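You operate a simulated robot arm through the tools that you are given. There is no shell and no other tool.

You are at the controls of a simulated two-armed robot. One attempt, no reset.

Task
Take the lid off the green can on the top of the steel table and lay it down there.

It is judged by the outcome, as a careful person would: the job done as asked, and still so three seconds after it is handed in. It fails if anything else is knocked over, pushed out of place, dropped, spilled or broken. Lids that push on must go on centred and level and be pressed home; caps that screw on are set level and turned clockwise until they are tight.

Robot
Two 6-joint arms with two-finger grippers on one trunk, on a base that moves. Base frame: it is fixed to the floor where the robot stands at the start and does not move with it; the origin is under the middle of the robot, x ahead of it, y to its left, z up. Readings come in m, rad, newtons and seconds.
The left shoulder is at the start at [0.06, 0.143, 0.8], the right one opposite. With the tool pointing down near the work surface each hand reaches from about 0.24 to 0.7 m from the robot's upright axis, wherever it stands, measured 20 degrees to its own side. Places, roughly: green can [-0.25, -2.75, 0.75]. Payload 2.45 kg a hand.
The tool frame of a hand sits at the grasp point between the pads (the TCP): z along the fingers, y along the line on which they close. The tips reach 0.026 m beyond it. The gripper opens to 0.096 m; its body begins 0.069 m behind the TCP.
Orientation is told as [roll, pitch, yaw] about the base's x, y, z axes, in that order, counted from this pose: with the fingers straight down and closing along the base's y, the tool's x points along the base's -x, its y along +y and its z along -z.

Tools
- The arms move only by the tool move_arm. It takes "left_commands", "right_commands" or both (then of equal length, played together; a hand with none holds still); each is one flat list of numbers, 7 for each row, row after row: the finger opening in m, from 0 to 0.096, then the shift along the tool's x, y, z in m, then the turn, a rotation vector about the tool's x, y, z in rad. In form: [jaw, dx, dy, dz, rx, ry, rz, jaw, dx, dy, dz, rx, ry, rz, ...]. A call has 1 to 20 rows; each row shifts and turns the commanded pose from where the row before left it, along the tool's axes as they then stand. Each row takes 0.2 s and may step no farther than 0.05 m and 0.15 rad from the row before; otherwise, or with a gripper value out of range, the whole call is refused. Where a pose cannot be reached the arm comes as near as it can. A force on the tool above 40 N (or 10 N above the force at the start of the call, whichever is more), or a blocked arm, ends the call early, and 0.2 s more pass. Each finger travels about 0.0799 m/s and halts on what it meets, pressing with about 27 N; the grip force reading is that of the motor and also rises with nothing between the fingers. The clock runs only during rows and for 0.2 s after the last one: add rows that do not move to give the fingers time. The reply holds the time, the measured pose of the TCP, the force on the tool along the base axes, the opening and the grip force, in the units named above and with some noise, with the torque about the TCP (base axes, N m) and any sound that the robot's microphone picked up.
- Cameras (640 x 400 px; columns grow to the right, rows downward): "scene" is now at [0.1433, 0.0132, 1.4191]; the picture's right is [0.14, -0.99, -0.00], its down [-0.63, -0.09, -0.77] and it looks along [0.77, 0.11, -0.63] (base axes); focal length 249 px, centre (320, 200). "left" rides on the left gripper at [0.082, -0.003, -0.098] in its tool frame; the picture's right is [0.04, 1.00, 0.00], its down [-0.73, 0.03, -0.68] and it looks along [-0.68, 0.03, 0.73] (tool axes); focal length 256 px, centre (320, 200). "right" rides on the right gripper at [0.081, 0.003, -0.098] in its tool frame; the picture's right is [-0.04, 1.00, 0.00], its down [-0.73, -0.03, -0.68] and it looks along [-0.68, -0.03, 0.73] (tool axes); focal length 256 px, centre (320, 200). There is no depth. A picture from a camera that has moved, and an enlarged one, comes with that camera's place and axes in the base frame and with its lens.
- grab_frame(camera): a new picture of that camera. It takes no simulated time.
- lift_body(by): slides the trunk up (or, below 0, down) by that many m; the arms and the scene camera ride with it, the base frame stays. It gives what a move gives, with no picture.
- base_move(legs): drives the robot by 1 to 6 legs, each [ahead, turn to the left] in m and rad, along the robot's own axes; the way and the turn of a leg run together, so that a leg with both is an arc; at most 1.5 m and 3.142 rad a leg. The arms and the cameras ride along, it lands a little off, and it stops where it bumps. It gives what a move gives.
- turn_head(pan, tilt): turns the head with the scene camera to pan (to the left, within 1.501 rad either way) and tilt (down, from -0.506 to 1.204), counted from straight ahead of the robot. It gives what a move gives.
- inspect(camera, box): a new picture of the part [left, top, right, bottom] of that camera's present view, enlarged. It takes no simulated time.
- hand_in(): hands the job in; it is judged then, once.

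Nothing tells you exact positions but the pictures and the camera data. Unless the task says otherwise, let go and move clear before handing in.

The tools are called after "Call:" by a JSON object that holds its "api" and its "payload". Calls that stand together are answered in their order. move_arm: Moves the arms, as the interface text tells. Its arguments: {"type":"object","properties":{"left_commands":{"type":"array"},"right_commands":{"type":"array"}},"required":[]} The other tools are called the same way: lift_body (by) moves the trunk up or down; base_move (legs) drives the base; turn_head (pan, tilt) turns the head that bears the scene camera; grab_frame (camera) takes a picture; inspect (camera, box) takes an enlarged picture of a part of a camera's view; hand_in () hands the job in.

At the start:

```text
time_s: 0.0
left_eef_pos: [0.47, 0.1899, 1.089]
left_tool_rot: [0.0, -0.002, 0.006]
left_force: [0.5, -0.1, -0.2]
left_torque: [-0.02, 0.01, -0.01]
left_gripper_width: 0.096
left_gripper_force: 0.0
right_eef_pos: [0.5631, -0.213, 1.0251]
right_tool_rot: [0.001, 0.001, 0.008]
right_force: [0.7, 0.5, 0.1]
right_torque: [0.03, -0.01, -0.02]
right_gripper_width: 0.0962
right_gripper_force: 0.1
trunk travel left (down, up): [-0.425, 0.165]
robot x, y, heading: [0.0005, -0.0016, -0.003]
head pan, tilt (commanded): [0.143, 0.686]
```

scene: 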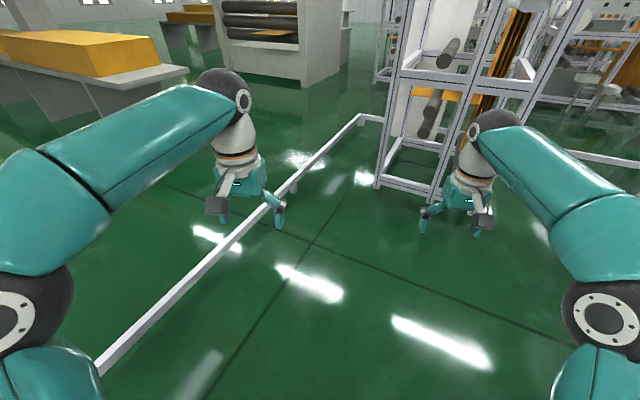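
right: 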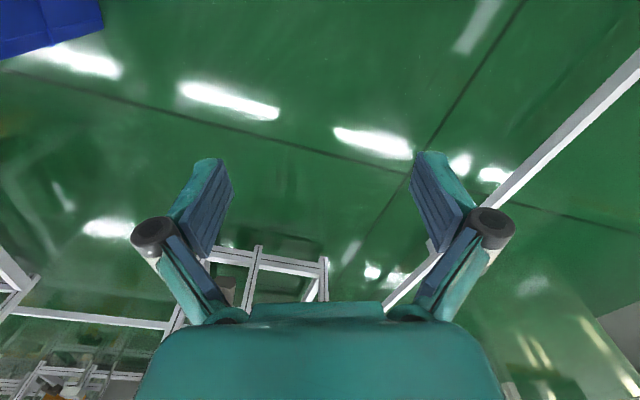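
left: 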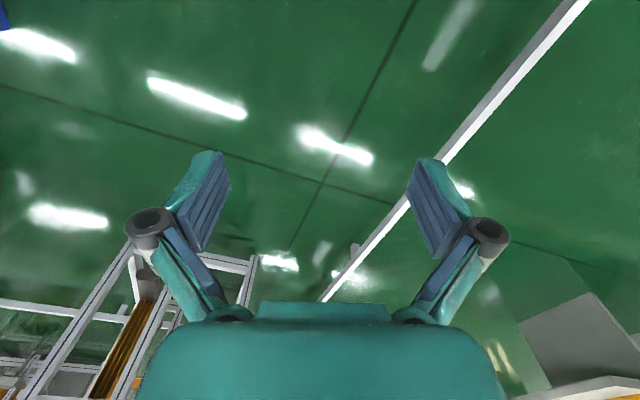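

The robot faces an open floor with a floor rail and racks ahead; the green can should be about 2.75 m to my right. I'll turn the head to the right to look for the steel table.

Call:
{"api": "turn_head", "payload": {"pan": -1.5, "tilt": 0.4}}

```text
time_s: 1.7
left_eef_pos: [0.4678, 0.1895, 1.0899]
left_tool_rot: [0.0, -0.001, 0.006]
left_force: [-0.2, 0.1, -1.0]
left_torque: [0.0, 0.0, -0.01]
left_gripper_width: 0.096
left_gripper_force: 0.0
right_eef_pos: [0.563, -0.2125, 1.0258]
right_tool_rot: [0.0, -0.001, 0.007]
right_force: [0.3, 0.1, -0.5]
right_torque: [0.02, -0.02, -0.01]
right_gripper_width: 0.096
right_gripper_force: 0.0
trunk travel left (down, up): [-0.425, 0.165]
robot x, y, heading: [-0.0012, 0.0019, -0.001]
head pan, tilt (commanded): [-1.499, 0.4]
```

Head is turned right; now I take a picture to see the table and the way to it.

Call:
{"api": "grab_frame", "payload": {"camera": "scene"}}

```text
taken
camera scene: at [0.0654, -0.0914, 1.4448], right [-1.0, -0.07, 0.0], down [-0.03, 0.39, -0.92], along [0.07, -0.92, -0.39], focal length 249 px, centre (320, 200)
```

scene: 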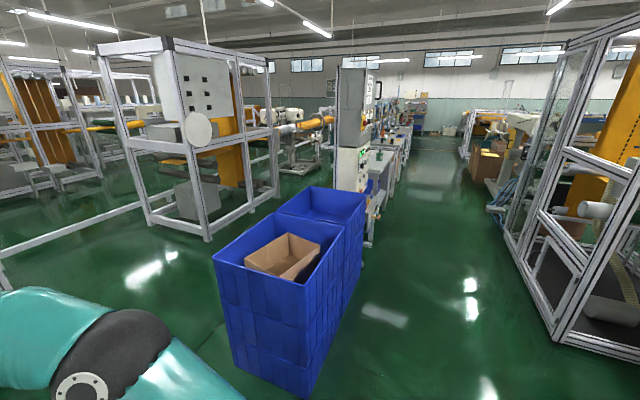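

There are blue crates close to my right, with an electric cabinet and a table beyond; the can projects to about (366,164). I'll zoom in there.

Call:
{"api": "inspect", "payload": {"camera": "scene", "box": [320, 110, 440, 260]}}

Call:
{"api": "inspect", "payload": {"camera": "scene", "box": [200, 160, 400, 400]}}

```text
2.67 times, centred on (380, 185) of scene
camera zoom: at [0.0654, -0.0914, 1.4448], right [-1.0, -0.07, 0.0], down [-0.03, 0.39, -0.92], along [0.07, -0.92, -0.39], focal length 664 px, centre (160, 240)
```

zoom: 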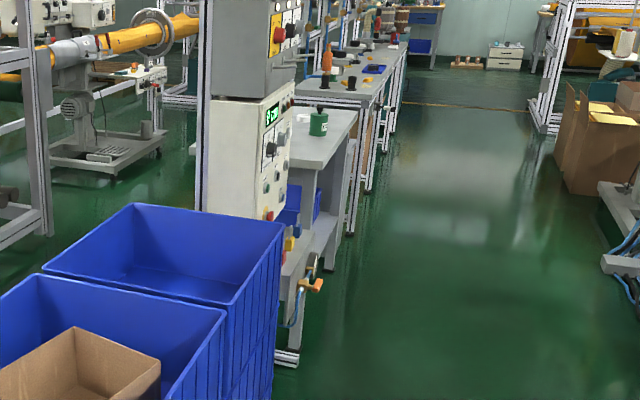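

```text
1.67 times, centred on (300, 280) of scene
camera zoom: at [0.0654, -0.0914, 1.4448], right [-1.0, -0.07, 0.0], down [-0.03, 0.39, -0.92], along [0.07, -0.92, -0.39], focal length 415 px, centre (353, 67)
```

zoom: 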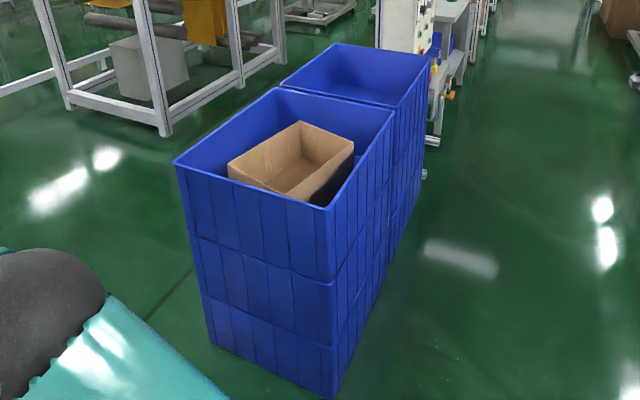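

The green can with its lid stands on the steel table behind the cabinet, and the aisle runs past it on the left of the racks (about 18° off my axes). I'll turn toward the aisle first and look again before driving.

Call:
{"api": "base_move", "payload": {"legs": [[0, -2.05]]}}

Call:
{"api": "turn_head", "payload": {"pan": 0.0, "tilt": 0.5}}

Call:
{"api": "grab_frame", "payload": {"camera": "scene"}}

```text
time_s: 5.8
left_eef_pos: [0.2628, -0.4389, 1.0894]
left_tool_rot: [0.003, 0.002, -1.406]
left_force: [-1.0, 0.3, 0.4]
left_torque: [0.05, -0.01, 0.03]
left_gripper_width: 0.0961
left_gripper_force: 0.1
right_eef_pos: [-0.1194, -0.595, 1.0262]
right_tool_rot: [0.002, -0.001, -1.407]
right_force: [-0.3, -1.0, -1.2]
right_torque: [0.08, 0.01, 0.01]
right_gripper_width: 0.096
right_gripper_force: 0.1
trunk travel left (down, up): [-0.425, 0.165]
robot x, y, heading: [0.0632, 0.0106, -1.443]
head pan, tilt (commanded): [-1.499, 0.4]
stopped in leg 1: the robot was blocked; the commanded pose is now the measured one
```

```text
time_s: 7.3
left_eef_pos: [0.2634, -0.4363, 1.0916]
left_tool_rot: [0.001, -0.002, -1.407]
left_force: [-0.3, 0.4, -0.3]
left_torque: [-0.04, -0.03, 0.02]
left_gripper_width: 0.0962
left_gripper_force: 0.1
right_eef_pos: [-0.1179, -0.5919, 1.0283]
right_tool_rot: [0.002, -0.004, -1.408]
right_force: [0.0, 0.5, 0.5]
right_torque: [-0.01, -0.03, 0.01]
right_gripper_width: 0.0961
right_gripper_force: 0.0
trunk travel left (down, up): [-0.425, 0.165]
robot x, y, heading: [0.0627, 0.0113, -1.452]
head pan, tilt (commanded): [0.0, 0.499]
```

```text
taken
camera scene: at [0.079, -0.1398, 1.4356], right [-0.99, -0.12, 0.0], down [-0.06, 0.48, -0.88], along [0.11, -0.87, -0.48], focal length 249 px, centre (320, 200)
```

scene: 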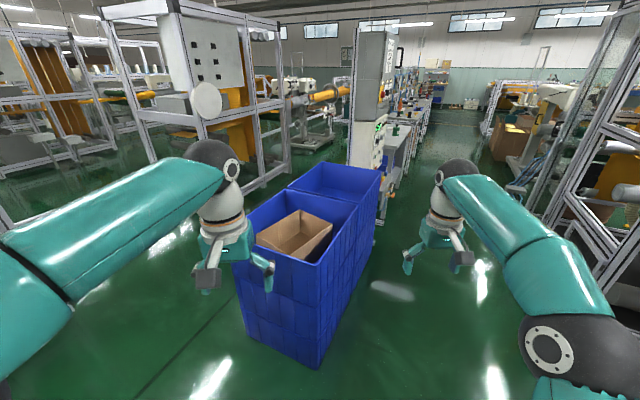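

The turn was blocked at a heading of about -1.45 rad, so something near the robot touched it. I'll look around both sides to find what it was.

Call:
{"api": "turn_head", "payload": {"pan": -1.5, "tilt": 0.9}}

Call:
{"api": "grab_frame", "payload": {"camera": "scene"}}

Call:
{"api": "turn_head", "payload": {"pan": 1.5, "tilt": 0.9}}

Call:
{"api": "grab_frame", "payload": {"camera": "scene"}}

```text
time_s: 8.9
left_eef_pos: [0.264, -0.4367, 1.0919]
left_tool_rot: [-0.001, -0.001, -1.408]
left_force: [0.7, 0.2, -0.3]
left_torque: [0.01, 0.0, -0.02]
left_gripper_width: 0.0958
left_gripper_force: 0.0
right_eef_pos: [-0.1166, -0.5935, 1.0286]
right_tool_rot: [0.003, -0.005, -1.406]
right_force: [-0.4, 0.7, -0.5]
right_torque: [0.02, 0.0, -0.01]
right_gripper_width: 0.096
right_gripper_force: 0.1
trunk travel left (down, up): [-0.425, 0.165]
robot x, y, heading: [0.061, 0.0098, -1.449]
head pan, tilt (commanded): [-1.499, 0.901]
```

```text
taken
camera scene: at [-0.0061, -0.064, 1.4018], right [-0.19, 0.98, 0.0], down [0.77, 0.15, -0.62], along [-0.61, -0.12, -0.78], focal length 249 px, centre (320, 200)
```

scene: 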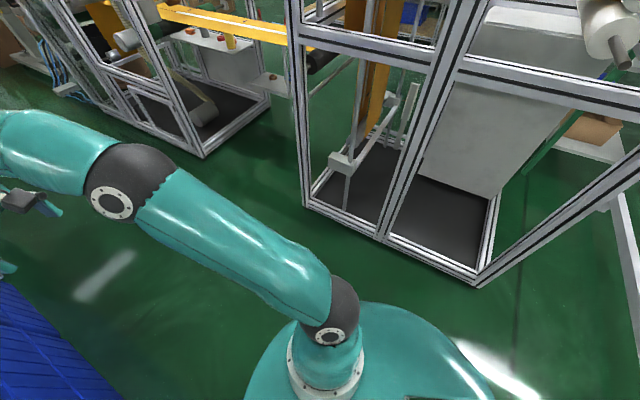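

```text
time_s: 11.6
left_eef_pos: [0.2651, -0.4362, 1.092]
left_tool_rot: [0.0, 0.0, -1.407]
left_force: [0.3, -0.6, 0.4]
left_torque: [-0.03, 0.01, -0.01]
left_gripper_width: 0.096
left_gripper_force: 0.0
right_eef_pos: [-0.1179, -0.5939, 1.0292]
right_tool_rot: [0.0, -0.003, -1.406]
right_force: [-0.3, 1.0, -0.3]
right_torque: [0.0, 0.0, 0.02]
right_gripper_width: 0.0961
right_gripper_force: 0.0
trunk travel left (down, up): [-0.425, 0.165]
robot x, y, heading: [0.0605, 0.0098, -1.447]
head pan, tilt (commanded): [1.499, 0.901]
```

```text
taken
camera scene: at [0.1434, -0.0457, 1.4018], right [0.05, -1.0, 0.0], down [-0.78, -0.04, -0.62], along [0.62, 0.03, -0.78], focal length 249 px, centre (320, 200)
```

scene: 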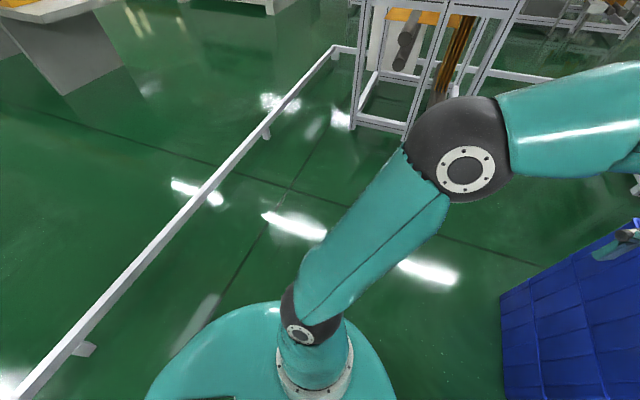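

Nothing obvious touches the arms. I'll look steeply down in front and through the wrist cameras to find what stopped the base.

Call:
{"api": "turn_head", "payload": {"pan": 0.0, "tilt": 1.2}}

Call:
{"api": "grab_frame", "payload": {"camera": "scene"}}

Call:
{"api": "grab_frame", "payload": {"camera": "right"}}

Call:
{"api": "grab_frame", "payload": {"camera": "left"}}

Call:
{"api": "turn_head", "payload": {"pan": -1.5, "tilt": 1.2}}

Call:
{"api": "grab_frame", "payload": {"camera": "scene"}}

Call:
{"api": "turn_head", "payload": {"pan": -1.5, "tilt": 0.1}}

Call:
{"api": "grab_frame", "payload": {"camera": "scene"}}

```text
time_s: 13.2
left_eef_pos: [0.2636, -0.4362, 1.0916]
left_tool_rot: [0.0, -0.001, -1.406]
left_force: [0.0, -0.4, -0.3]
left_torque: [0.03, 0.01, -0.02]
left_gripper_width: 0.0959
left_gripper_force: 0.0
right_eef_pos: [-0.1181, -0.5918, 1.0274]
right_tool_rot: [0.001, -0.005, -1.407]
right_force: [-0.3, -0.7, 0.9]
right_torque: [0.02, -0.01, 0.0]
right_gripper_width: 0.096
right_gripper_force: 0.0
trunk travel left (down, up): [-0.425, 0.165]
robot x, y, heading: [0.0656, 0.0092, -1.45]
head pan, tilt (commanded): [0.0, 1.201]
```

```text
taken
camera scene: at [0.0749, -0.105, 1.3819], right [-0.99, -0.12, 0.0], down [-0.11, 0.93, -0.36], along [0.04, -0.36, -0.93], focal length 249 px, centre (320, 200)
```

scene: 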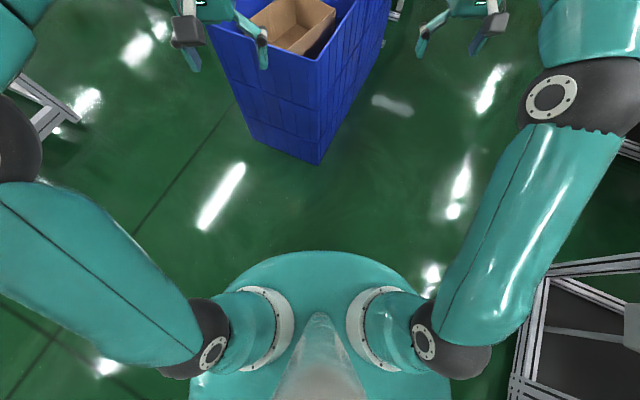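

```text
taken
camera right: at [-0.128, -0.5116, 1.1258], right [0.99, 0.12, 0.0], down [0.09, -0.73, 0.68], along [0.09, -0.68, -0.73], focal length 256 px, centre (320, 200)
```

right: 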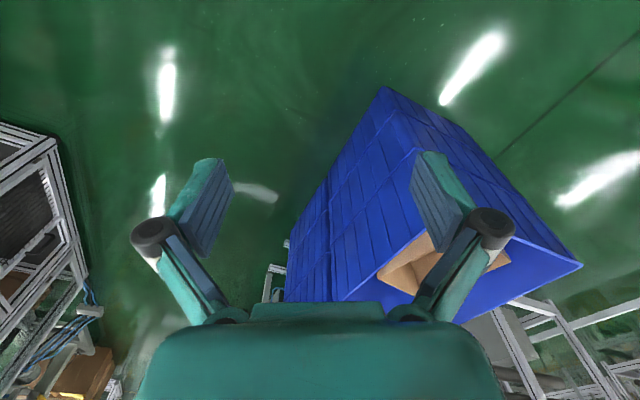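

```text
taken
camera left: at [0.247, -0.3577, 1.1902], right [0.98, 0.2, 0.0], down [0.15, -0.72, 0.68], along [0.14, -0.67, -0.73], focal length 256 px, centre (320, 200)
```

left: 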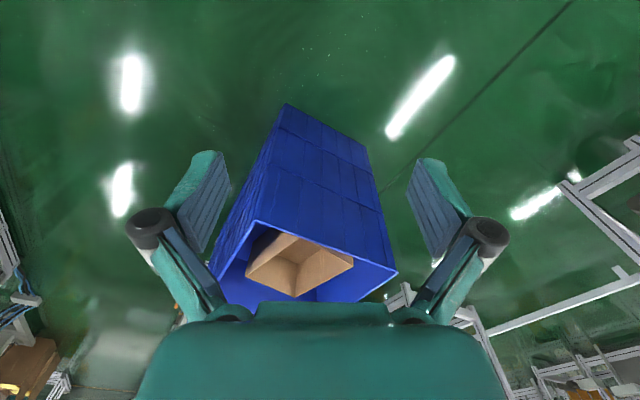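

```text
time_s: 14.8
left_eef_pos: [0.2643, -0.4367, 1.0914]
left_tool_rot: [0.0, 0.001, -1.405]
left_force: [0.5, 0.1, -0.3]
left_torque: [0.0, -0.01, 0.01]
left_gripper_width: 0.0959
left_gripper_force: 0.1
right_eef_pos: [-0.1173, -0.5931, 1.0285]
right_tool_rot: [0.002, -0.004, -1.407]
right_force: [0.4, 0.0, 0.1]
right_torque: [0.01, 0.01, 0.0]
right_gripper_width: 0.0962
right_gripper_force: 0.1
trunk travel left (down, up): [-0.425, 0.165]
robot x, y, heading: [0.0645, 0.0117, -1.438]
head pan, tilt (commanded): [-1.499, 1.201]
```

```text
taken
camera scene: at [0.0131, -0.0602, 1.3819], right [-0.19, 0.98, 0.0], down [0.91, 0.18, -0.36], along [-0.36, -0.07, -0.93], focal length 249 px, centre (320, 200)
```

scene: 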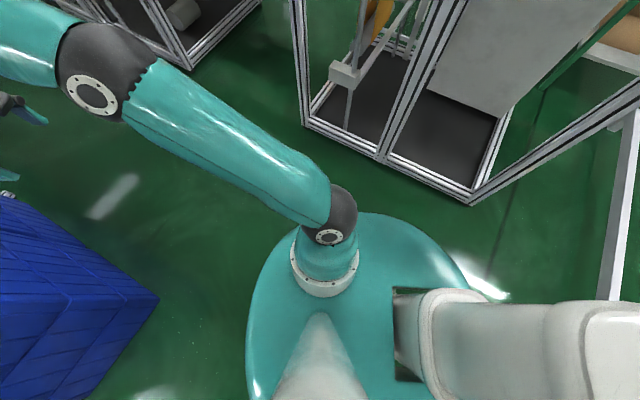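

```text
time_s: 16.1
left_eef_pos: [0.2642, -0.4359, 1.0918]
left_tool_rot: [0.001, 0.0, -1.408]
left_force: [0.4, -0.6, -0.1]
left_torque: [-0.03, 0.01, 0.01]
left_gripper_width: 0.0963
left_gripper_force: 0.0
right_eef_pos: [-0.1179, -0.5923, 1.0273]
right_tool_rot: [0.001, -0.004, -1.407]
right_force: [0.4, -0.6, -0.9]
right_torque: [0.0, 0.01, 0.0]
right_gripper_width: 0.0959
right_gripper_force: 0.0
trunk travel left (down, up): [-0.425, 0.165]
robot x, y, heading: [0.06, 0.0097, -1.449]
head pan, tilt (commanded): [-1.499, 0.099]
```

```text
taken
camera scene: at [-0.0223, -0.0672, 1.4726], right [-0.19, 0.98, 0.0], down [0.1, 0.02, -0.99], along [-0.98, -0.19, -0.1], focal length 249 px, centre (320, 200)
```

scene: 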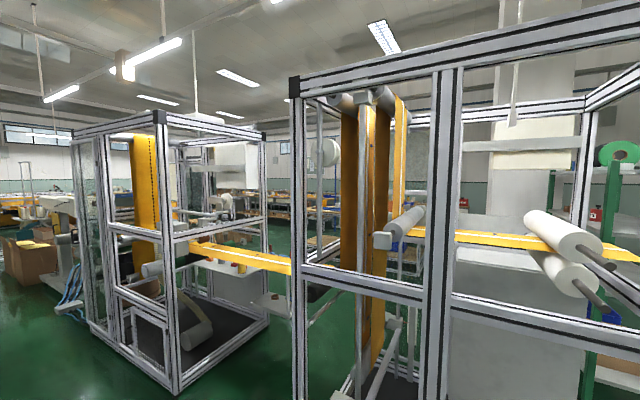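

The pictures agree that the contact was on the rear-right side (the tall rack behind me), and the crates have not moved. I'll edge forward away from the rack and then turn on in small steps.

Call:
{"api": "base_move", "payload": {"legs": [[0.15, 0]]}}

```text
time_s: 17.4
left_eef_pos: [0.2827, -0.5846, 1.0905]
left_tool_rot: [-0.001, 0.002, -1.407]
left_force: [1.4, -1.4, 0.1]
left_torque: [0.08, 0.03, -0.01]
left_gripper_width: 0.0959
left_gripper_force: 0.0
right_eef_pos: [-0.0989, -0.7416, 1.0283]
right_tool_rot: [0.003, -0.002, -1.405]
right_force: [-0.5, -0.1, -0.8]
right_torque: [0.02, 0.03, 0.0]
right_gripper_width: 0.0957
right_gripper_force: 0.1
trunk travel left (down, up): [-0.425, 0.165]
robot x, y, heading: [0.079, -0.1353, -1.448]
head pan, tilt (commanded): [-1.499, 0.099]
```

That move was free. Next I turn further right by a small step.

Call:
{"api": "base_move", "payload": {"legs": [[0, -0.3]]}}

```text
time_s: 18.9
left_eef_pos: [0.1415, -0.6258, 1.0927]
left_tool_rot: [-0.001, 0.0, -1.705]
left_force: [0.0, -0.5, 0.2]
left_torque: [0.05, -0.01, -0.03]
left_gripper_width: 0.0961
left_gripper_force: 0.2
right_eef_pos: [-0.2708, -0.662, 1.0286]
right_tool_rot: [0.002, -0.005, -1.704]
right_force: [-0.2, 0.5, 0.0]
right_torque: [0.03, 0.01, 0.04]
right_gripper_width: 0.096
right_gripper_force: 0.1
trunk travel left (down, up): [-0.425, 0.165]
robot x, y, heading: [0.0924, -0.1422, -1.751]
head pan, tilt (commanded): [-1.499, 0.099]
```

Turning works here. I'll finish the turn toward the aisle centre and look ahead.

Call:
{"api": "base_move", "payload": {"legs": [[0, -0.45]]}}

Call:
{"api": "turn_head", "payload": {"pan": 0.2, "tilt": 0.5}}

Call:
{"api": "grab_frame", "payload": {"camera": "scene"}}

```text
time_s: 20.8
left_eef_pos: [-0.0748, -0.5923, 1.093]
left_tool_rot: [0.0, 0.0, -2.164]
left_force: [-0.5, -0.9, 0.4]
left_torque: [0.02, -0.02, 0.01]
left_gripper_width: 0.096
left_gripper_force: 0.0
right_eef_pos: [-0.4601, -0.445, 1.0276]
right_tool_rot: [0.003, -0.002, -2.163]
right_force: [-0.3, 0.1, 0.9]
right_torque: [0.0, -0.01, -0.01]
right_gripper_width: 0.0962
right_gripper_force: 0.1
trunk travel left (down, up): [-0.425, 0.165]
robot x, y, heading: [0.113, -0.1504, -2.205]
head pan, tilt (commanded): [-1.499, 0.099]
```

```text
time_s: 22.5
left_eef_pos: [-0.0739, -0.5922, 1.0931]
left_tool_rot: [0.0, -0.002, -2.166]
left_force: [-0.2, -0.3, -0.4]
left_torque: [-0.04, 0.02, -0.04]
left_gripper_width: 0.096
left_gripper_force: 0.1
right_eef_pos: [-0.4605, -0.4436, 1.0296]
right_tool_rot: [0.002, -0.002, -2.163]
right_force: [1.4, -0.4, -0.1]
right_torque: [-0.01, 0.01, 0.01]
right_gripper_width: 0.096
right_gripper_force: 0.0
trunk travel left (down, up): [-0.425, 0.165]
robot x, y, heading: [0.1139, -0.1544, -2.207]
head pan, tilt (commanded): [0.201, 0.499]
```

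```text
taken
camera scene: at [0.0375, -0.2821, 1.4356], right [-0.91, 0.42, 0.0], down [0.2, 0.43, -0.88], along [-0.37, -0.8, -0.48], focal length 249 px, centre (320, 200)
```

scene: 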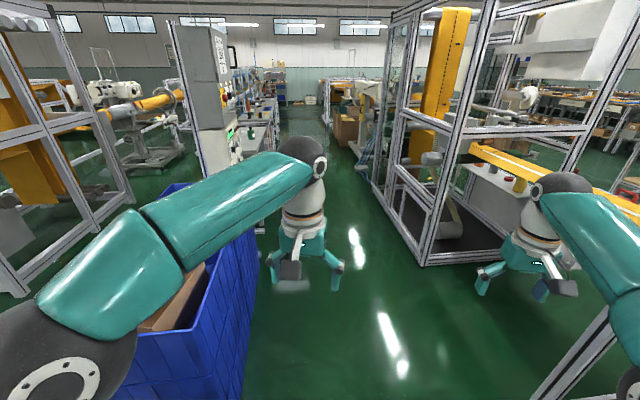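

The aisle is clear ahead, with crates on my left and a rack on my right. I'll drive forward in two short legs, then line up with the aisle.

Call:
{"api": "base_move", "payload": {"legs": [[0.85, 0.0], [0, 0.3]]}}

Call:
{"api": "turn_head", "payload": {"pan": 0.3, "tilt": 0.6}}

Call:
{"api": "grab_frame", "payload": {"camera": "scene"}}

```text
time_s: 28.2
left_eef_pos: [-0.4399, -1.319, 1.0927]
left_tool_rot: [-0.001, 0.0, -1.858]
left_force: [0.1, -0.5, -0.3]
left_torque: [0.03, 0.0, -0.01]
left_gripper_width: 0.0958
left_gripper_force: 0.1
right_eef_pos: [-0.8519, -1.2926, 1.0301]
right_tool_rot: [0.002, -0.004, -1.856]
right_force: [-0.8, 0.5, -0.1]
right_torque: [0.04, -0.01, 0.02]
right_gripper_width: 0.0958
right_gripper_force: 0.1
trunk travel left (down, up): [-0.425, 0.165]
robot x, y, heading: [-0.4033, -0.8381, -1.9]
head pan, tilt (commanded): [0.201, 0.499]
```

```text
time_s: 28.9
left_eef_pos: [-0.4423, -1.3178, 1.0936]
left_tool_rot: [-0.002, 0.001, -1.858]
left_force: [0.2, -0.4, -0.2]
left_torque: [-0.02, -0.02, 0.03]
left_gripper_width: 0.0961
left_gripper_force: 0.1
right_eef_pos: [-0.8526, -1.2924, 1.0287]
right_tool_rot: [0.002, -0.003, -1.857]
right_force: [-0.1, 0.0, 0.3]
right_torque: [0.0, -0.02, -0.03]
right_gripper_width: 0.0959
right_gripper_force: 0.0
trunk travel left (down, up): [-0.425, 0.165]
robot x, y, heading: [-0.4098, -0.8352, -1.899]
head pan, tilt (commanded): [0.3, 0.6]
```

```text
taken
camera scene: at [-0.4317, -0.9811, 1.4266], right [-1.0, 0.03, 0.0], down [0.02, 0.56, -0.83], along [-0.02, -0.82, -0.56], focal length 249 px, centre (320, 200)
```

scene: 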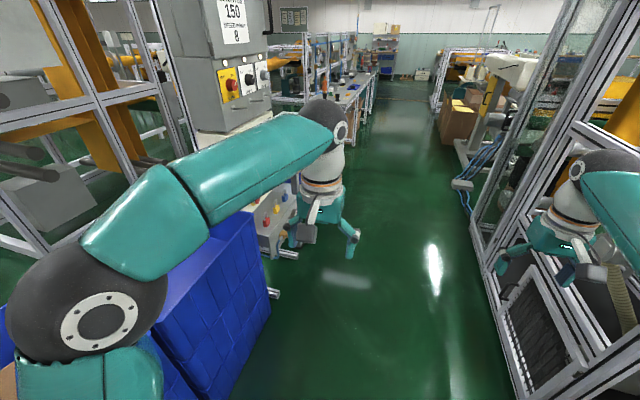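

The robot is now aligned with the aisle, with about 0.6 m clear on either side. I'll drive on about 1 m and look left for the table.

Call:
{"api": "base_move", "payload": {"legs": [[1.0, 0.0]]}}

Call:
{"api": "turn_head", "payload": {"pan": 0.7, "tilt": 0.5}}

Call:
{"api": "grab_frame", "payload": {"camera": "scene"}}

```text
time_s: 34.2
left_eef_pos: [-0.8168, -2.2715, 1.0928]
left_tool_rot: [0.0, 0.0, -1.906]
left_force: [-1.1, -1.1, 0.2]
left_torque: [0.0, 0.0, -0.01]
left_gripper_width: 0.096
left_gripper_force: 0.0
right_eef_pos: [-1.2266, -2.2262, 1.0296]
right_tool_rot: [0.002, -0.004, -1.906]
right_force: [0.0, -0.3, -0.9]
right_torque: [0.03, 0.04, 0.01]
right_gripper_width: 0.0958
right_gripper_force: 0.1
trunk travel left (down, up): [-0.425, 0.165]
robot x, y, heading: [-0.7574, -1.7925, -1.948]
head pan, tilt (commanded): [0.3, 0.6]
```

```text
time_s: 35.1
left_eef_pos: [-0.8164, -2.2712, 1.0943]
left_tool_rot: [0.0, 0.001, -1.905]
left_force: [1.0, 0.2, -0.5]
left_torque: [0.01, -0.01, 0.0]
left_gripper_width: 0.0959
left_gripper_force: 0.0
right_eef_pos: [-1.2279, -2.2262, 1.0303]
right_tool_rot: [0.002, -0.003, -1.905]
right_force: [-0.5, -0.8, 0.4]
right_torque: [0.0, -0.01, -0.02]
right_gripper_width: 0.096
right_gripper_force: 0.1
trunk travel left (down, up): [-0.425, 0.165]
robot x, y, heading: [-0.7595, -1.7901, -1.949]
head pan, tilt (commanded): [0.7, 0.499]
```

```text
taken
camera scene: at [-0.7557, -1.9336, 1.4356], right [-0.95, -0.32, 0.0], down [-0.15, 0.45, -0.88], along [0.28, -0.83, -0.48], focal length 249 px, centre (320, 200)
```

scene: 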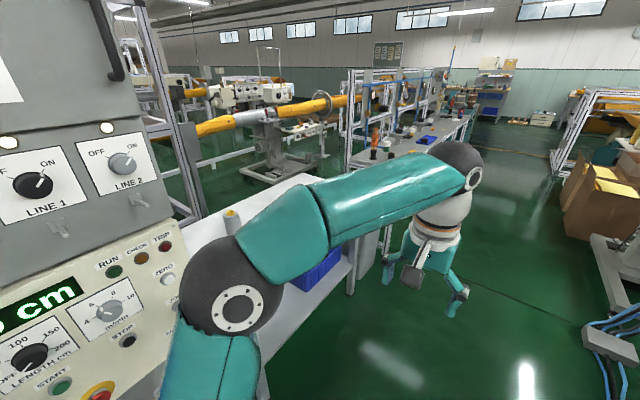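

The table is just beyond the cabinet and my left arm hides part of it. I'll zoom into the visible part of the table top.

Call:
{"api": "inspect", "payload": {"camera": "scene", "box": [170, 150, 410, 300]}}

Call:
{"api": "grab_frame", "payload": {"camera": "left"}}

```text
2.67 times, centred on (290, 225) of scene
camera zoom: at [-0.7557, -1.9336, 1.4356], right [-0.95, -0.32, 0.0], down [-0.15, 0.45, -0.88], along [0.28, -0.83, -0.48], focal length 664 px, centre (400, 133)
```

zoom: 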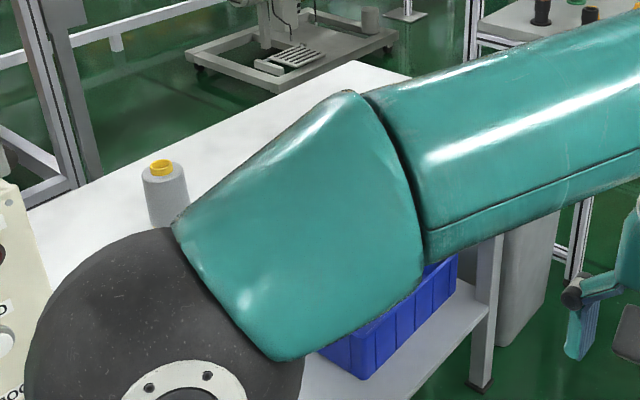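

```text
taken
camera left: at [-0.7937, -2.1945, 1.1925], right [0.96, -0.29, 0.0], down [-0.21, -0.7, 0.68], along [-0.2, -0.65, -0.73], focal length 256 px, centre (320, 200)
```

left: 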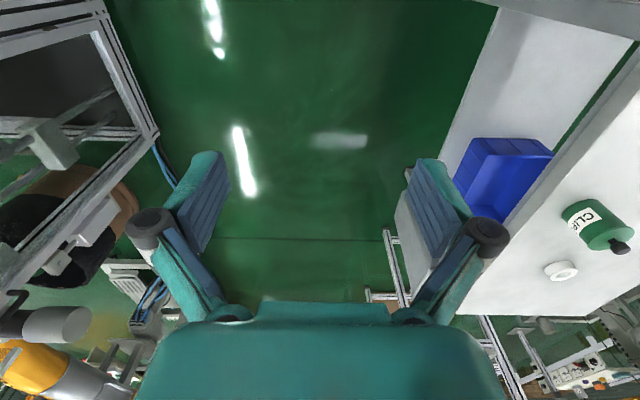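

The left wrist camera sees the green can on the table, beside a white ring. I'll zoom in on it.

Call:
{"api": "inspect", "payload": {"camera": "left", "box": [500, 170, 640, 310]}}

```text
2.86 times, centred on (570, 240) of left
camera zoom: at [-0.7937, -2.1945, 1.1925], right [0.96, -0.29, 0.0], down [-0.21, -0.7, 0.68], along [-0.2, -0.65, -0.73], focal length 731 px, centre (-394, 86)
```

zoom: 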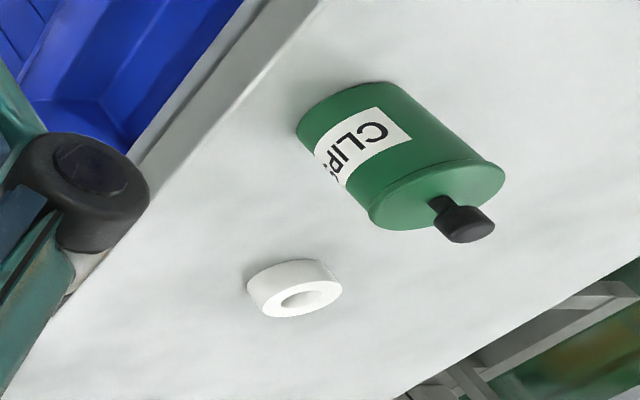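

The can (about [-0.37, -2.74], table top near z 0.8) has a wide lid with a dark knob; a white ring sits to its right and a grey spool to its left-rear. Before moving to face the table I'll check my right side for clearance.

Call:
{"api": "turn_head", "payload": {"pan": -1.2, "tilt": 0.5}}

Call:
{"api": "grab_frame", "payload": {"camera": "scene"}}

Call:
{"api": "grab_frame", "payload": {"camera": "right"}}

```text
time_s: 37.0
left_eef_pos: [-0.8168, -2.2726, 1.0947]
left_tool_rot: [0.0, -0.001, -1.908]
left_force: [0.3, 0.4, 0.7]
left_torque: [0.03, -0.02, 0.0]
left_gripper_width: 0.0958
left_gripper_force: 0.0
right_eef_pos: [-1.2271, -2.2252, 1.0296]
right_tool_rot: [0.002, -0.002, -1.906]
right_force: [0.0, 0.3, -0.6]
right_torque: [-0.01, 0.03, -0.03]
right_gripper_width: 0.096
right_gripper_force: 0.1
trunk travel left (down, up): [-0.425, 0.165]
robot x, y, heading: [-0.7599, -1.7899, -1.944]
head pan, tilt (commanded): [-1.201, 0.499]
```

```text
taken
camera scene: at [-0.8755, -1.8467, 1.4356], right [0.01, 1.0, 0.0], down [0.48, 0.0, -0.88], along [-0.88, 0.01, -0.48], focal length 249 px, centre (320, 200)
```

scene: 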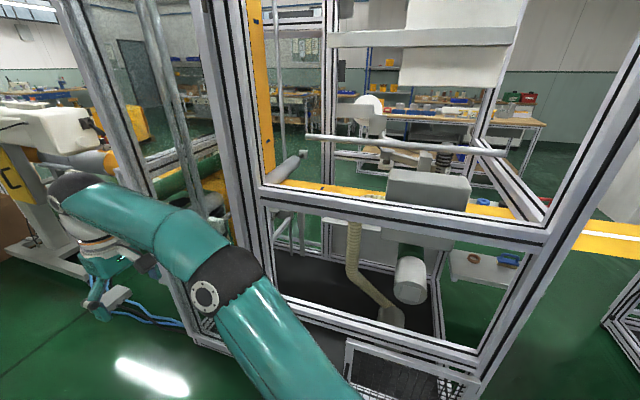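

```text
taken
camera right: at [-1.1968, -2.1497, 1.1279], right [0.93, -0.37, 0.0], down [-0.27, -0.68, 0.68], along [-0.25, -0.63, -0.73], focal length 256 px, centre (320, 200)
```

right: 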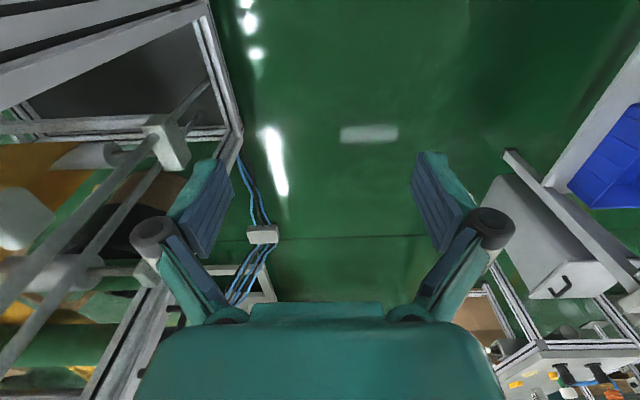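

The right side is clear of the path. I'll turn slightly left and drive on until I'm opposite the can, then look again before turning to the table.

Call:
{"api": "base_move", "payload": {"legs": [[0, 0.16], [0.86, 0.0]]}}

Call:
{"api": "turn_head", "payload": {"pan": 1.3, "tilt": 0.6}}

Call:
{"api": "grab_frame", "payload": {"camera": "scene"}}

```text
time_s: 42.2
left_eef_pos: [-0.9283, -3.1021, 1.0925]
left_tool_rot: [0.0, -0.001, -1.755]
left_force: [-0.1, 0.6, 0.4]
left_torque: [0.01, 0.0, 0.02]
left_gripper_width: 0.0957
left_gripper_force: 0.0
right_eef_pos: [-1.339, -3.1186, 1.0299]
right_tool_rot: [0.001, -0.002, -1.753]
right_force: [0.7, -0.8, 0.4]
right_torque: [0.03, 0.01, -0.04]
right_gripper_width: 0.0959
right_gripper_force: 0.1
trunk travel left (down, up): [-0.425, 0.165]
robot x, y, heading: [-0.9442, -2.6157, -1.793]
head pan, tilt (commanded): [-1.201, 0.499]
```

```text
time_s: 44.5
left_eef_pos: [-0.9279, -3.102, 1.0942]
left_tool_rot: [0.0, -0.001, -1.754]
left_force: [-0.6, 0.7, 0.5]
left_torque: [0.0, 0.03, -0.02]
left_gripper_width: 0.0964
left_gripper_force: 0.1
right_eef_pos: [-1.3387, -3.1189, 1.0298]
right_tool_rot: [0.001, -0.004, -1.751]
right_force: [-0.3, 0.3, 0.5]
right_torque: [0.04, -0.02, 0.0]
right_gripper_width: 0.096
right_gripper_force: 0.0
trunk travel left (down, up): [-0.425, 0.165]
robot x, y, heading: [-0.9454, -2.6165, -1.798]
head pan, tilt (commanded): [1.3, 0.6]
```

```text
taken
camera scene: at [-0.8843, -2.7177, 1.4265], right [-0.47, -0.88, 0.0], down [-0.5, 0.27, -0.82], along [0.73, -0.39, -0.57], focal length 249 px, centre (320, 200)
```

scene: 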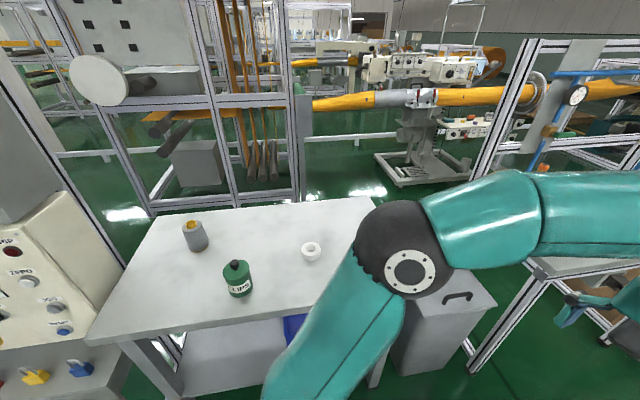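

Now I have a clear view: spool at left-rear, green can in front, white ring at right-rear. The can is around [-0.38, -2.72]; I'll turn left to face the table in two steps.

Call:
{"api": "base_move", "payload": {"legs": [[0, 0.75]]}}

Call:
{"api": "base_move", "payload": {"legs": [[0, 0.73]]}}

Call:
{"api": "turn_head", "payload": {"pan": 0.0, "tilt": 0.8}}

Call:
{"api": "grab_frame", "payload": {"camera": "scene"}}

Call:
{"api": "grab_frame", "payload": {"camera": "left"}}

Call:
{"api": "grab_frame", "payload": {"camera": "right"}}

```text
time_s: 47.2
left_eef_pos: [-0.5971, -2.954, 1.0943]
left_tool_rot: [0.0, 0.001, -0.988]
left_force: [0.3, -1.0, 0.0]
left_torque: [-0.01, 0.02, -0.01]
left_gripper_width: 0.096
left_gripper_force: 0.0
right_eef_pos: [-0.882, -3.2519, 1.0318]
right_tool_rot: [0.003, -0.001, -0.986]
right_force: [-0.4, 0.7, 0.0]
right_torque: [0.0, 0.01, 0.02]
right_gripper_width: 0.0958
right_gripper_force: 0.1
trunk travel left (down, up): [-0.425, 0.165]
robot x, y, heading: [-0.9779, -2.6344, -1.033]
head pan, tilt (commanded): [1.3, 0.6]
```

```text
time_s: 49.8
left_eef_pos: [-0.4817, -2.6087, 1.092]
left_tool_rot: [0.0, 0.001, -0.234]
left_force: [0.3, 0.1, 0.7]
left_torque: [0.05, 0.03, 0.02]
left_gripper_width: 0.0962
left_gripper_force: 0.1
right_eef_pos: [-0.4862, -3.0203, 1.0297]
right_tool_rot: [0.003, -0.002, -0.232]
right_force: [0.2, 0.1, -0.1]
right_torque: [0.0, 0.03, 0.01]
right_gripper_width: 0.096
right_gripper_force: 0.0
trunk travel left (down, up): [-0.425, 0.165]
robot x, y, heading: [-0.9871, -2.6719, -0.284]
head pan, tilt (commanded): [1.3, 0.6]
```

```text
time_s: 51.3
left_eef_pos: [-0.4828, -2.6074, 1.0951]
left_tool_rot: [0.0, 0.0, -0.232]
left_force: [0.1, 0.0, -0.3]
left_torque: [-0.01, -0.03, 0.01]
left_gripper_width: 0.096
left_gripper_force: 0.0
right_eef_pos: [-0.4853, -3.0201, 1.0312]
right_tool_rot: [0.0, -0.003, -0.233]
right_force: [0.8, -0.4, -0.2]
right_torque: [0.01, 0.02, -0.02]
right_gripper_width: 0.0958
right_gripper_force: 0.1
trunk travel left (down, up): [-0.425, 0.165]
robot x, y, heading: [-0.9883, -2.6727, -0.288]
head pan, tilt (commanded): [0.0, 0.799]
```

```text
taken
camera scene: at [-0.853, -2.7092, 1.4096], right [-0.28, -0.96, 0.0], down [-0.69, 0.2, -0.7], along [0.67, -0.2, -0.72], focal length 249 px, centre (320, 200)
```

scene: 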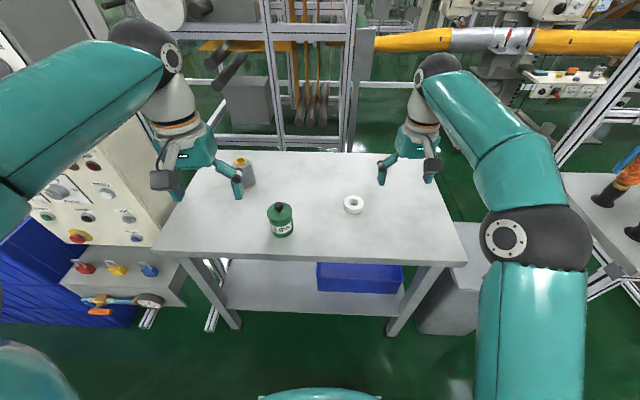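

```text
taken
camera left: at [-0.5642, -2.5929, 1.1937], right [0.19, 0.98, 0.0], down [0.72, -0.14, 0.68], along [0.67, -0.13, -0.73], focal length 256 px, centre (320, 200)
```

left: 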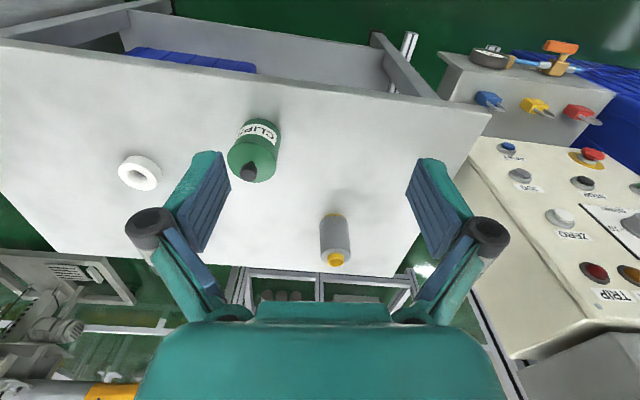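

```text
taken
camera right: at [-0.5656, -2.9982, 1.1289], right [0.27, 0.96, 0.0], down [0.71, -0.2, 0.68], along [0.66, -0.18, -0.73], focal length 256 px, centre (320, 200)
```

right: 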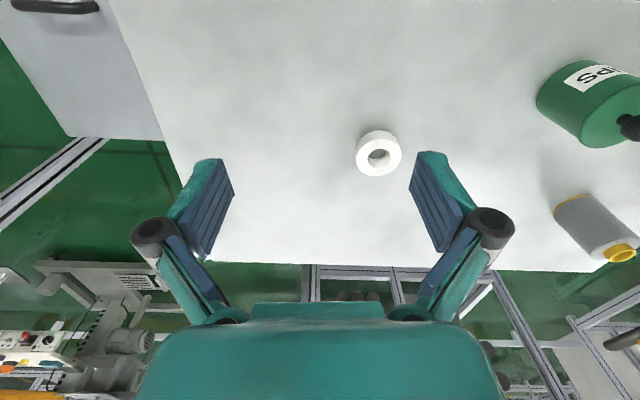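

The robot now faces the table with the can between the two hands. I'll zoom in with both wrist cameras and the scene camera to fix the can, lid and knob positions.

Call:
{"api": "inspect", "payload": {"camera": "left", "box": [190, 90, 350, 190]}}

Call:
{"api": "inspect", "payload": {"camera": "scene", "box": [220, 160, 380, 260]}}

Call:
{"api": "inspect", "payload": {"camera": "right", "box": [480, 40, 640, 140]}}

```text
4.00 times, centred on (270, 140) of left
camera zoom: at [-0.5642, -2.5929, 1.1937], right [0.19, 0.98, 0.0], down [0.72, -0.14, 0.68], along [0.67, -0.13, -0.73], focal length 1024 px, centre (520, 440)
```

zoom: 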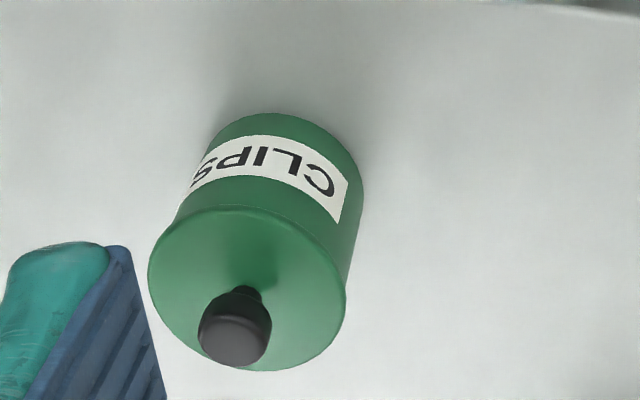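

```text
4.00 times, centred on (300, 210) of scene
camera zoom: at [-0.853, -2.7092, 1.4096], right [-0.28, -0.96, 0.0], down [-0.69, 0.2, -0.7], along [0.67, -0.2, -0.72], focal length 996 px, centre (400, 160)
```

zoom: 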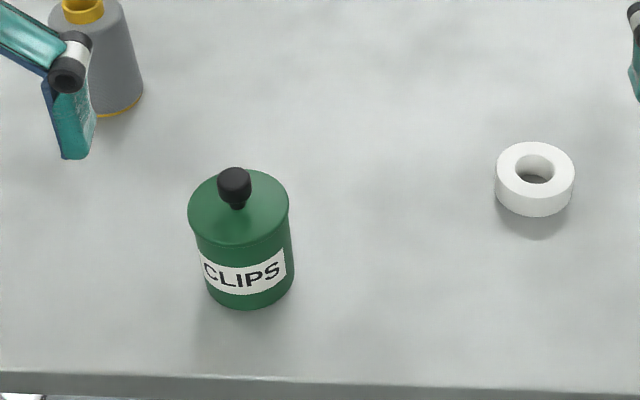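

```text
4.00 times, centred on (560, 90) of right
camera zoom: at [-0.5656, -2.9982, 1.1289], right [0.27, 0.96, 0.0], down [0.71, -0.2, 0.68], along [0.66, -0.18, -0.73], focal length 1024 px, centre (-640, 640)
```

zoom: 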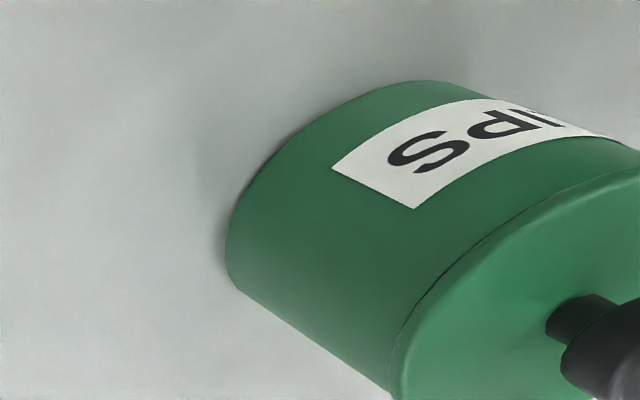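

The lid centre is at about [-0.369, -2.733], lid top z ≈ 0.877, knob head (≈24 mm) top z ≈ 0.907, table z ≈ 0.80. The can is 0.61 m ahead of the axis, near the reach limit, so I'll edge forward about 9 cm (table edge stays clear).

Call:
{"api": "base_move", "payload": {"legs": [[0.09, 0.0]]}}

Call:
{"api": "grab_frame", "payload": {"camera": "scene"}}

Call:
{"api": "inspect", "payload": {"camera": "left", "box": [190, 90, 350, 190]}}

```text
time_s: 52.4
left_eef_pos: [-0.3949, -2.6337, 1.0936]
left_tool_rot: [-0.001, 0.002, -0.234]
left_force: [0.9, 0.7, -0.3]
left_torque: [0.0, 0.06, -0.01]
left_gripper_width: 0.096
left_gripper_force: 0.0
right_eef_pos: [-0.3994, -3.0464, 1.0301]
right_tool_rot: [0.001, -0.001, -0.234]
right_force: [0.9, -0.9, 0.7]
right_torque: [0.02, 0.05, -0.02]
right_gripper_width: 0.0958
right_gripper_force: 0.0
trunk travel left (down, up): [-0.425, 0.165]
robot x, y, heading: [-0.9005, -2.6999, -0.286]
head pan, tilt (commanded): [0.0, 0.799]
```

```text
taken
camera scene: at [-0.7643, -2.7352, 1.4093], right [-0.28, -0.96, 0.0], down [-0.69, 0.2, -0.7], along [0.67, -0.2, -0.72], focal length 249 px, centre (320, 200)
```

scene: 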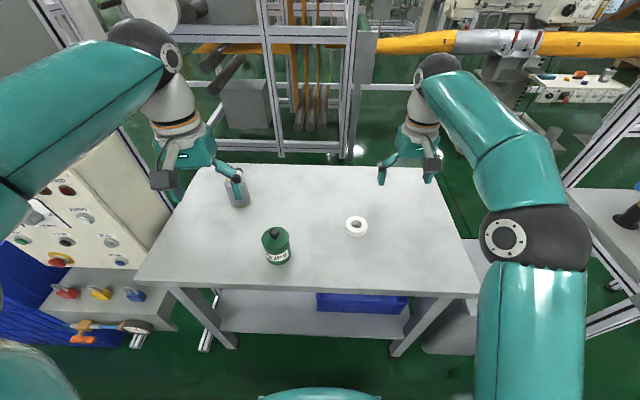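

```text
4.00 times, centred on (270, 140) of left
camera zoom: at [-0.4757, -2.6189, 1.1928], right [0.19, 0.98, 0.0], down [0.72, -0.14, 0.68], along [0.66, -0.13, -0.74], focal length 1024 px, centre (520, 440)
```

zoom: 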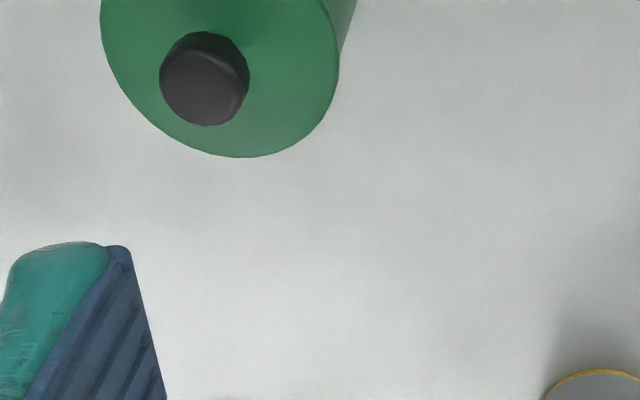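

The knob is confirmed at about [-0.368, -2.733] from both views. I'll move the left hand sideways at height so it sits over the knob, then check from its wrist camera.

Call:
{"api": "move_arm", "payload": {"left_commands": [0.096, -0.0123, -0.0226, 0, 0, 0, 0, 0.096, -0.0123, -0.0226, 0, 0, 0, 0, 0.096, -0.0123, -0.0226, 0, 0, 0, 0, 0.096, -0.0123, -0.0226, 0, 0, 0, 0, 0.096, 0, 0, 0, 0, 0, 0, 0.096, 0, 0, 0, 0, 0, 0]}}

Call:
{"api": "grab_frame", "payload": {"camera": "left"}}

Call:
{"api": "grab_frame", "payload": {"camera": "scene"}}

```text
time_s: 53.8
left_eef_pos: [-0.3693, -2.7326, 1.0946]
left_tool_rot: [0.003, -0.001, -0.234]
left_force: [0.4, 0.2, -0.4]
left_torque: [0.02, 0.0, -0.01]
left_gripper_width: 0.0959
left_gripper_force: 0.2
right_eef_pos: [-0.4005, -3.0449, 1.031]
right_tool_rot: [0.001, -0.002, -0.232]
right_force: [0.0, -0.4, 0.9]
right_torque: [0.01, 0.01, -0.01]
right_gripper_width: 0.0962
right_gripper_force: 0.0
trunk travel left (down, up): [-0.425, 0.165]
robot x, y, heading: [-0.8988, -2.6953, -0.286]
head pan, tilt (commanded): [0.0, 0.799]
```

```text
taken
camera left: at [-0.4503, -2.7182, 1.1933], right [0.19, 0.98, 0.0], down [0.72, -0.14, 0.68], along [0.67, -0.13, -0.73], focal length 256 px, centre (320, 200)
```

left: 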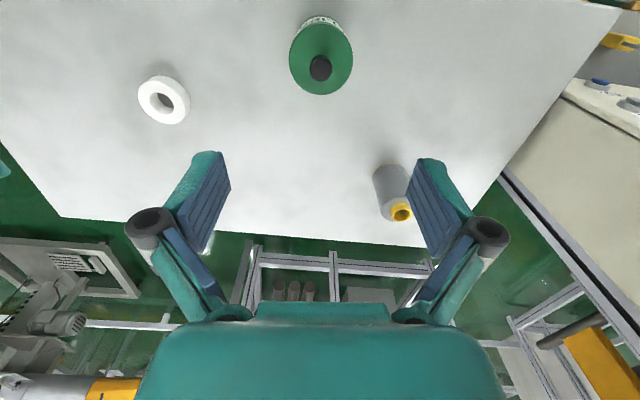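

```text
taken
camera scene: at [-0.7662, -2.7346, 1.4096], right [-0.28, -0.96, 0.0], down [-0.69, 0.2, -0.7], along [0.67, -0.2, -0.72], focal length 249 px, centre (320, 200)
```

scene: 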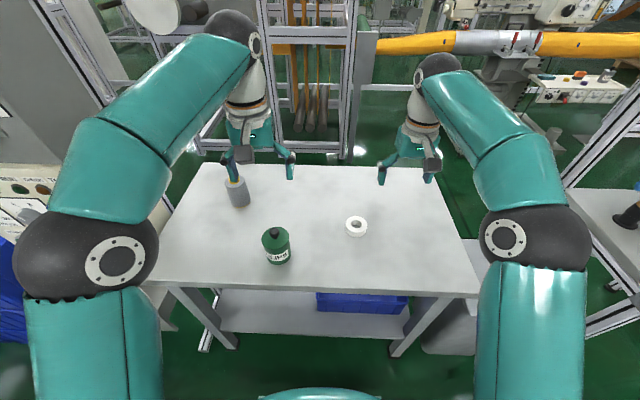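

The knob sits exactly where the gripper axis projects (320, 69). I'll descend to just above the knob and check again.

Call:
{"api": "move_arm", "payload": {"left_commands": [0.096, 0, 0, 0.025, 0, 0, 0, 0.096, 0, 0, 0.025, 0, 0, 0, 0.096, 0, 0, 0.025, 0, 0, 0, 0.096, 0, 0, 0.025, 0, 0, 0, 0.08, 0, 0, 0.02, 0, 0, 0, 0.06, 0, 0, 0, 0, 0, 0, 0.06, 0, 0, 0, 0, 0, 0]}}

Call:
{"api": "grab_frame", "payload": {"camera": "left"}}

Call:
{"api": "inspect", "payload": {"camera": "scene", "box": [220, 170, 340, 280]}}

```text
time_s: 55.4
left_eef_pos: [-0.3685, -2.7338, 0.9753]
left_tool_rot: [0.001, 0.0, -0.234]
left_force: [-0.4, 0.2, -0.1]
left_torque: [0.04, 0.01, -0.03]
left_gripper_width: 0.06
left_gripper_force: 0.1
right_eef_pos: [-0.4004, -3.0455, 1.0323]
right_tool_rot: [0.001, 0.0, -0.232]
right_force: [-0.6, 0.7, -0.4]
right_torque: [-0.01, -0.03, -0.01]
right_gripper_width: 0.0959
right_gripper_force: 0.1
trunk travel left (down, up): [-0.425, 0.165]
robot x, y, heading: [-0.9017, -2.6962, -0.287]
head pan, tilt (commanded): [0.0, 0.799]
```

```text
taken
camera left: at [-0.4492, -2.7184, 1.075], right [0.19, 0.98, 0.0], down [0.72, -0.14, 0.68], along [0.67, -0.13, -0.73], focal length 256 px, centre (320, 200)
```

left: 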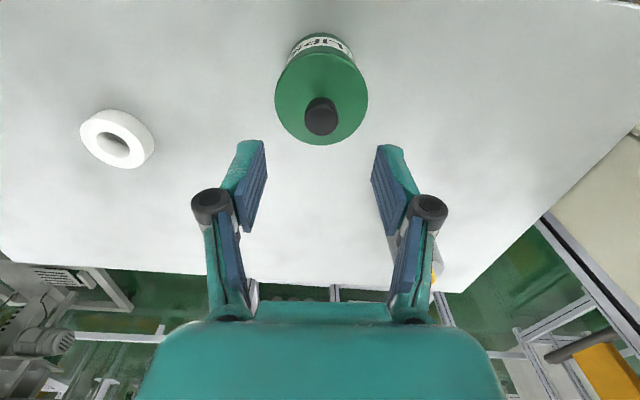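

```text
3.64 times, centred on (280, 225) of scene
camera zoom: at [-0.7663, -2.7346, 1.4096], right [-0.28, -0.96, 0.0], down [-0.69, 0.2, -0.7], along [0.67, -0.2, -0.72], focal length 906 px, centre (466, 109)
```

zoom: 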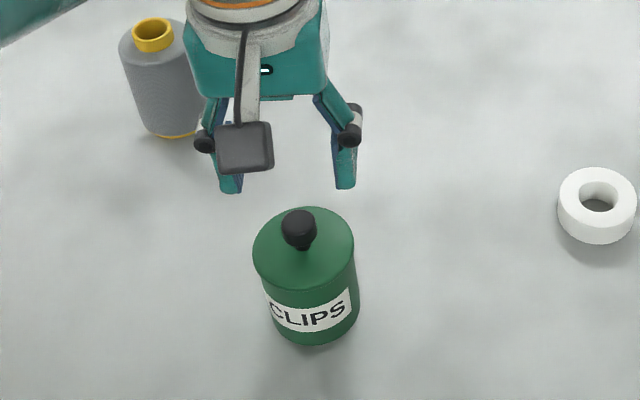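

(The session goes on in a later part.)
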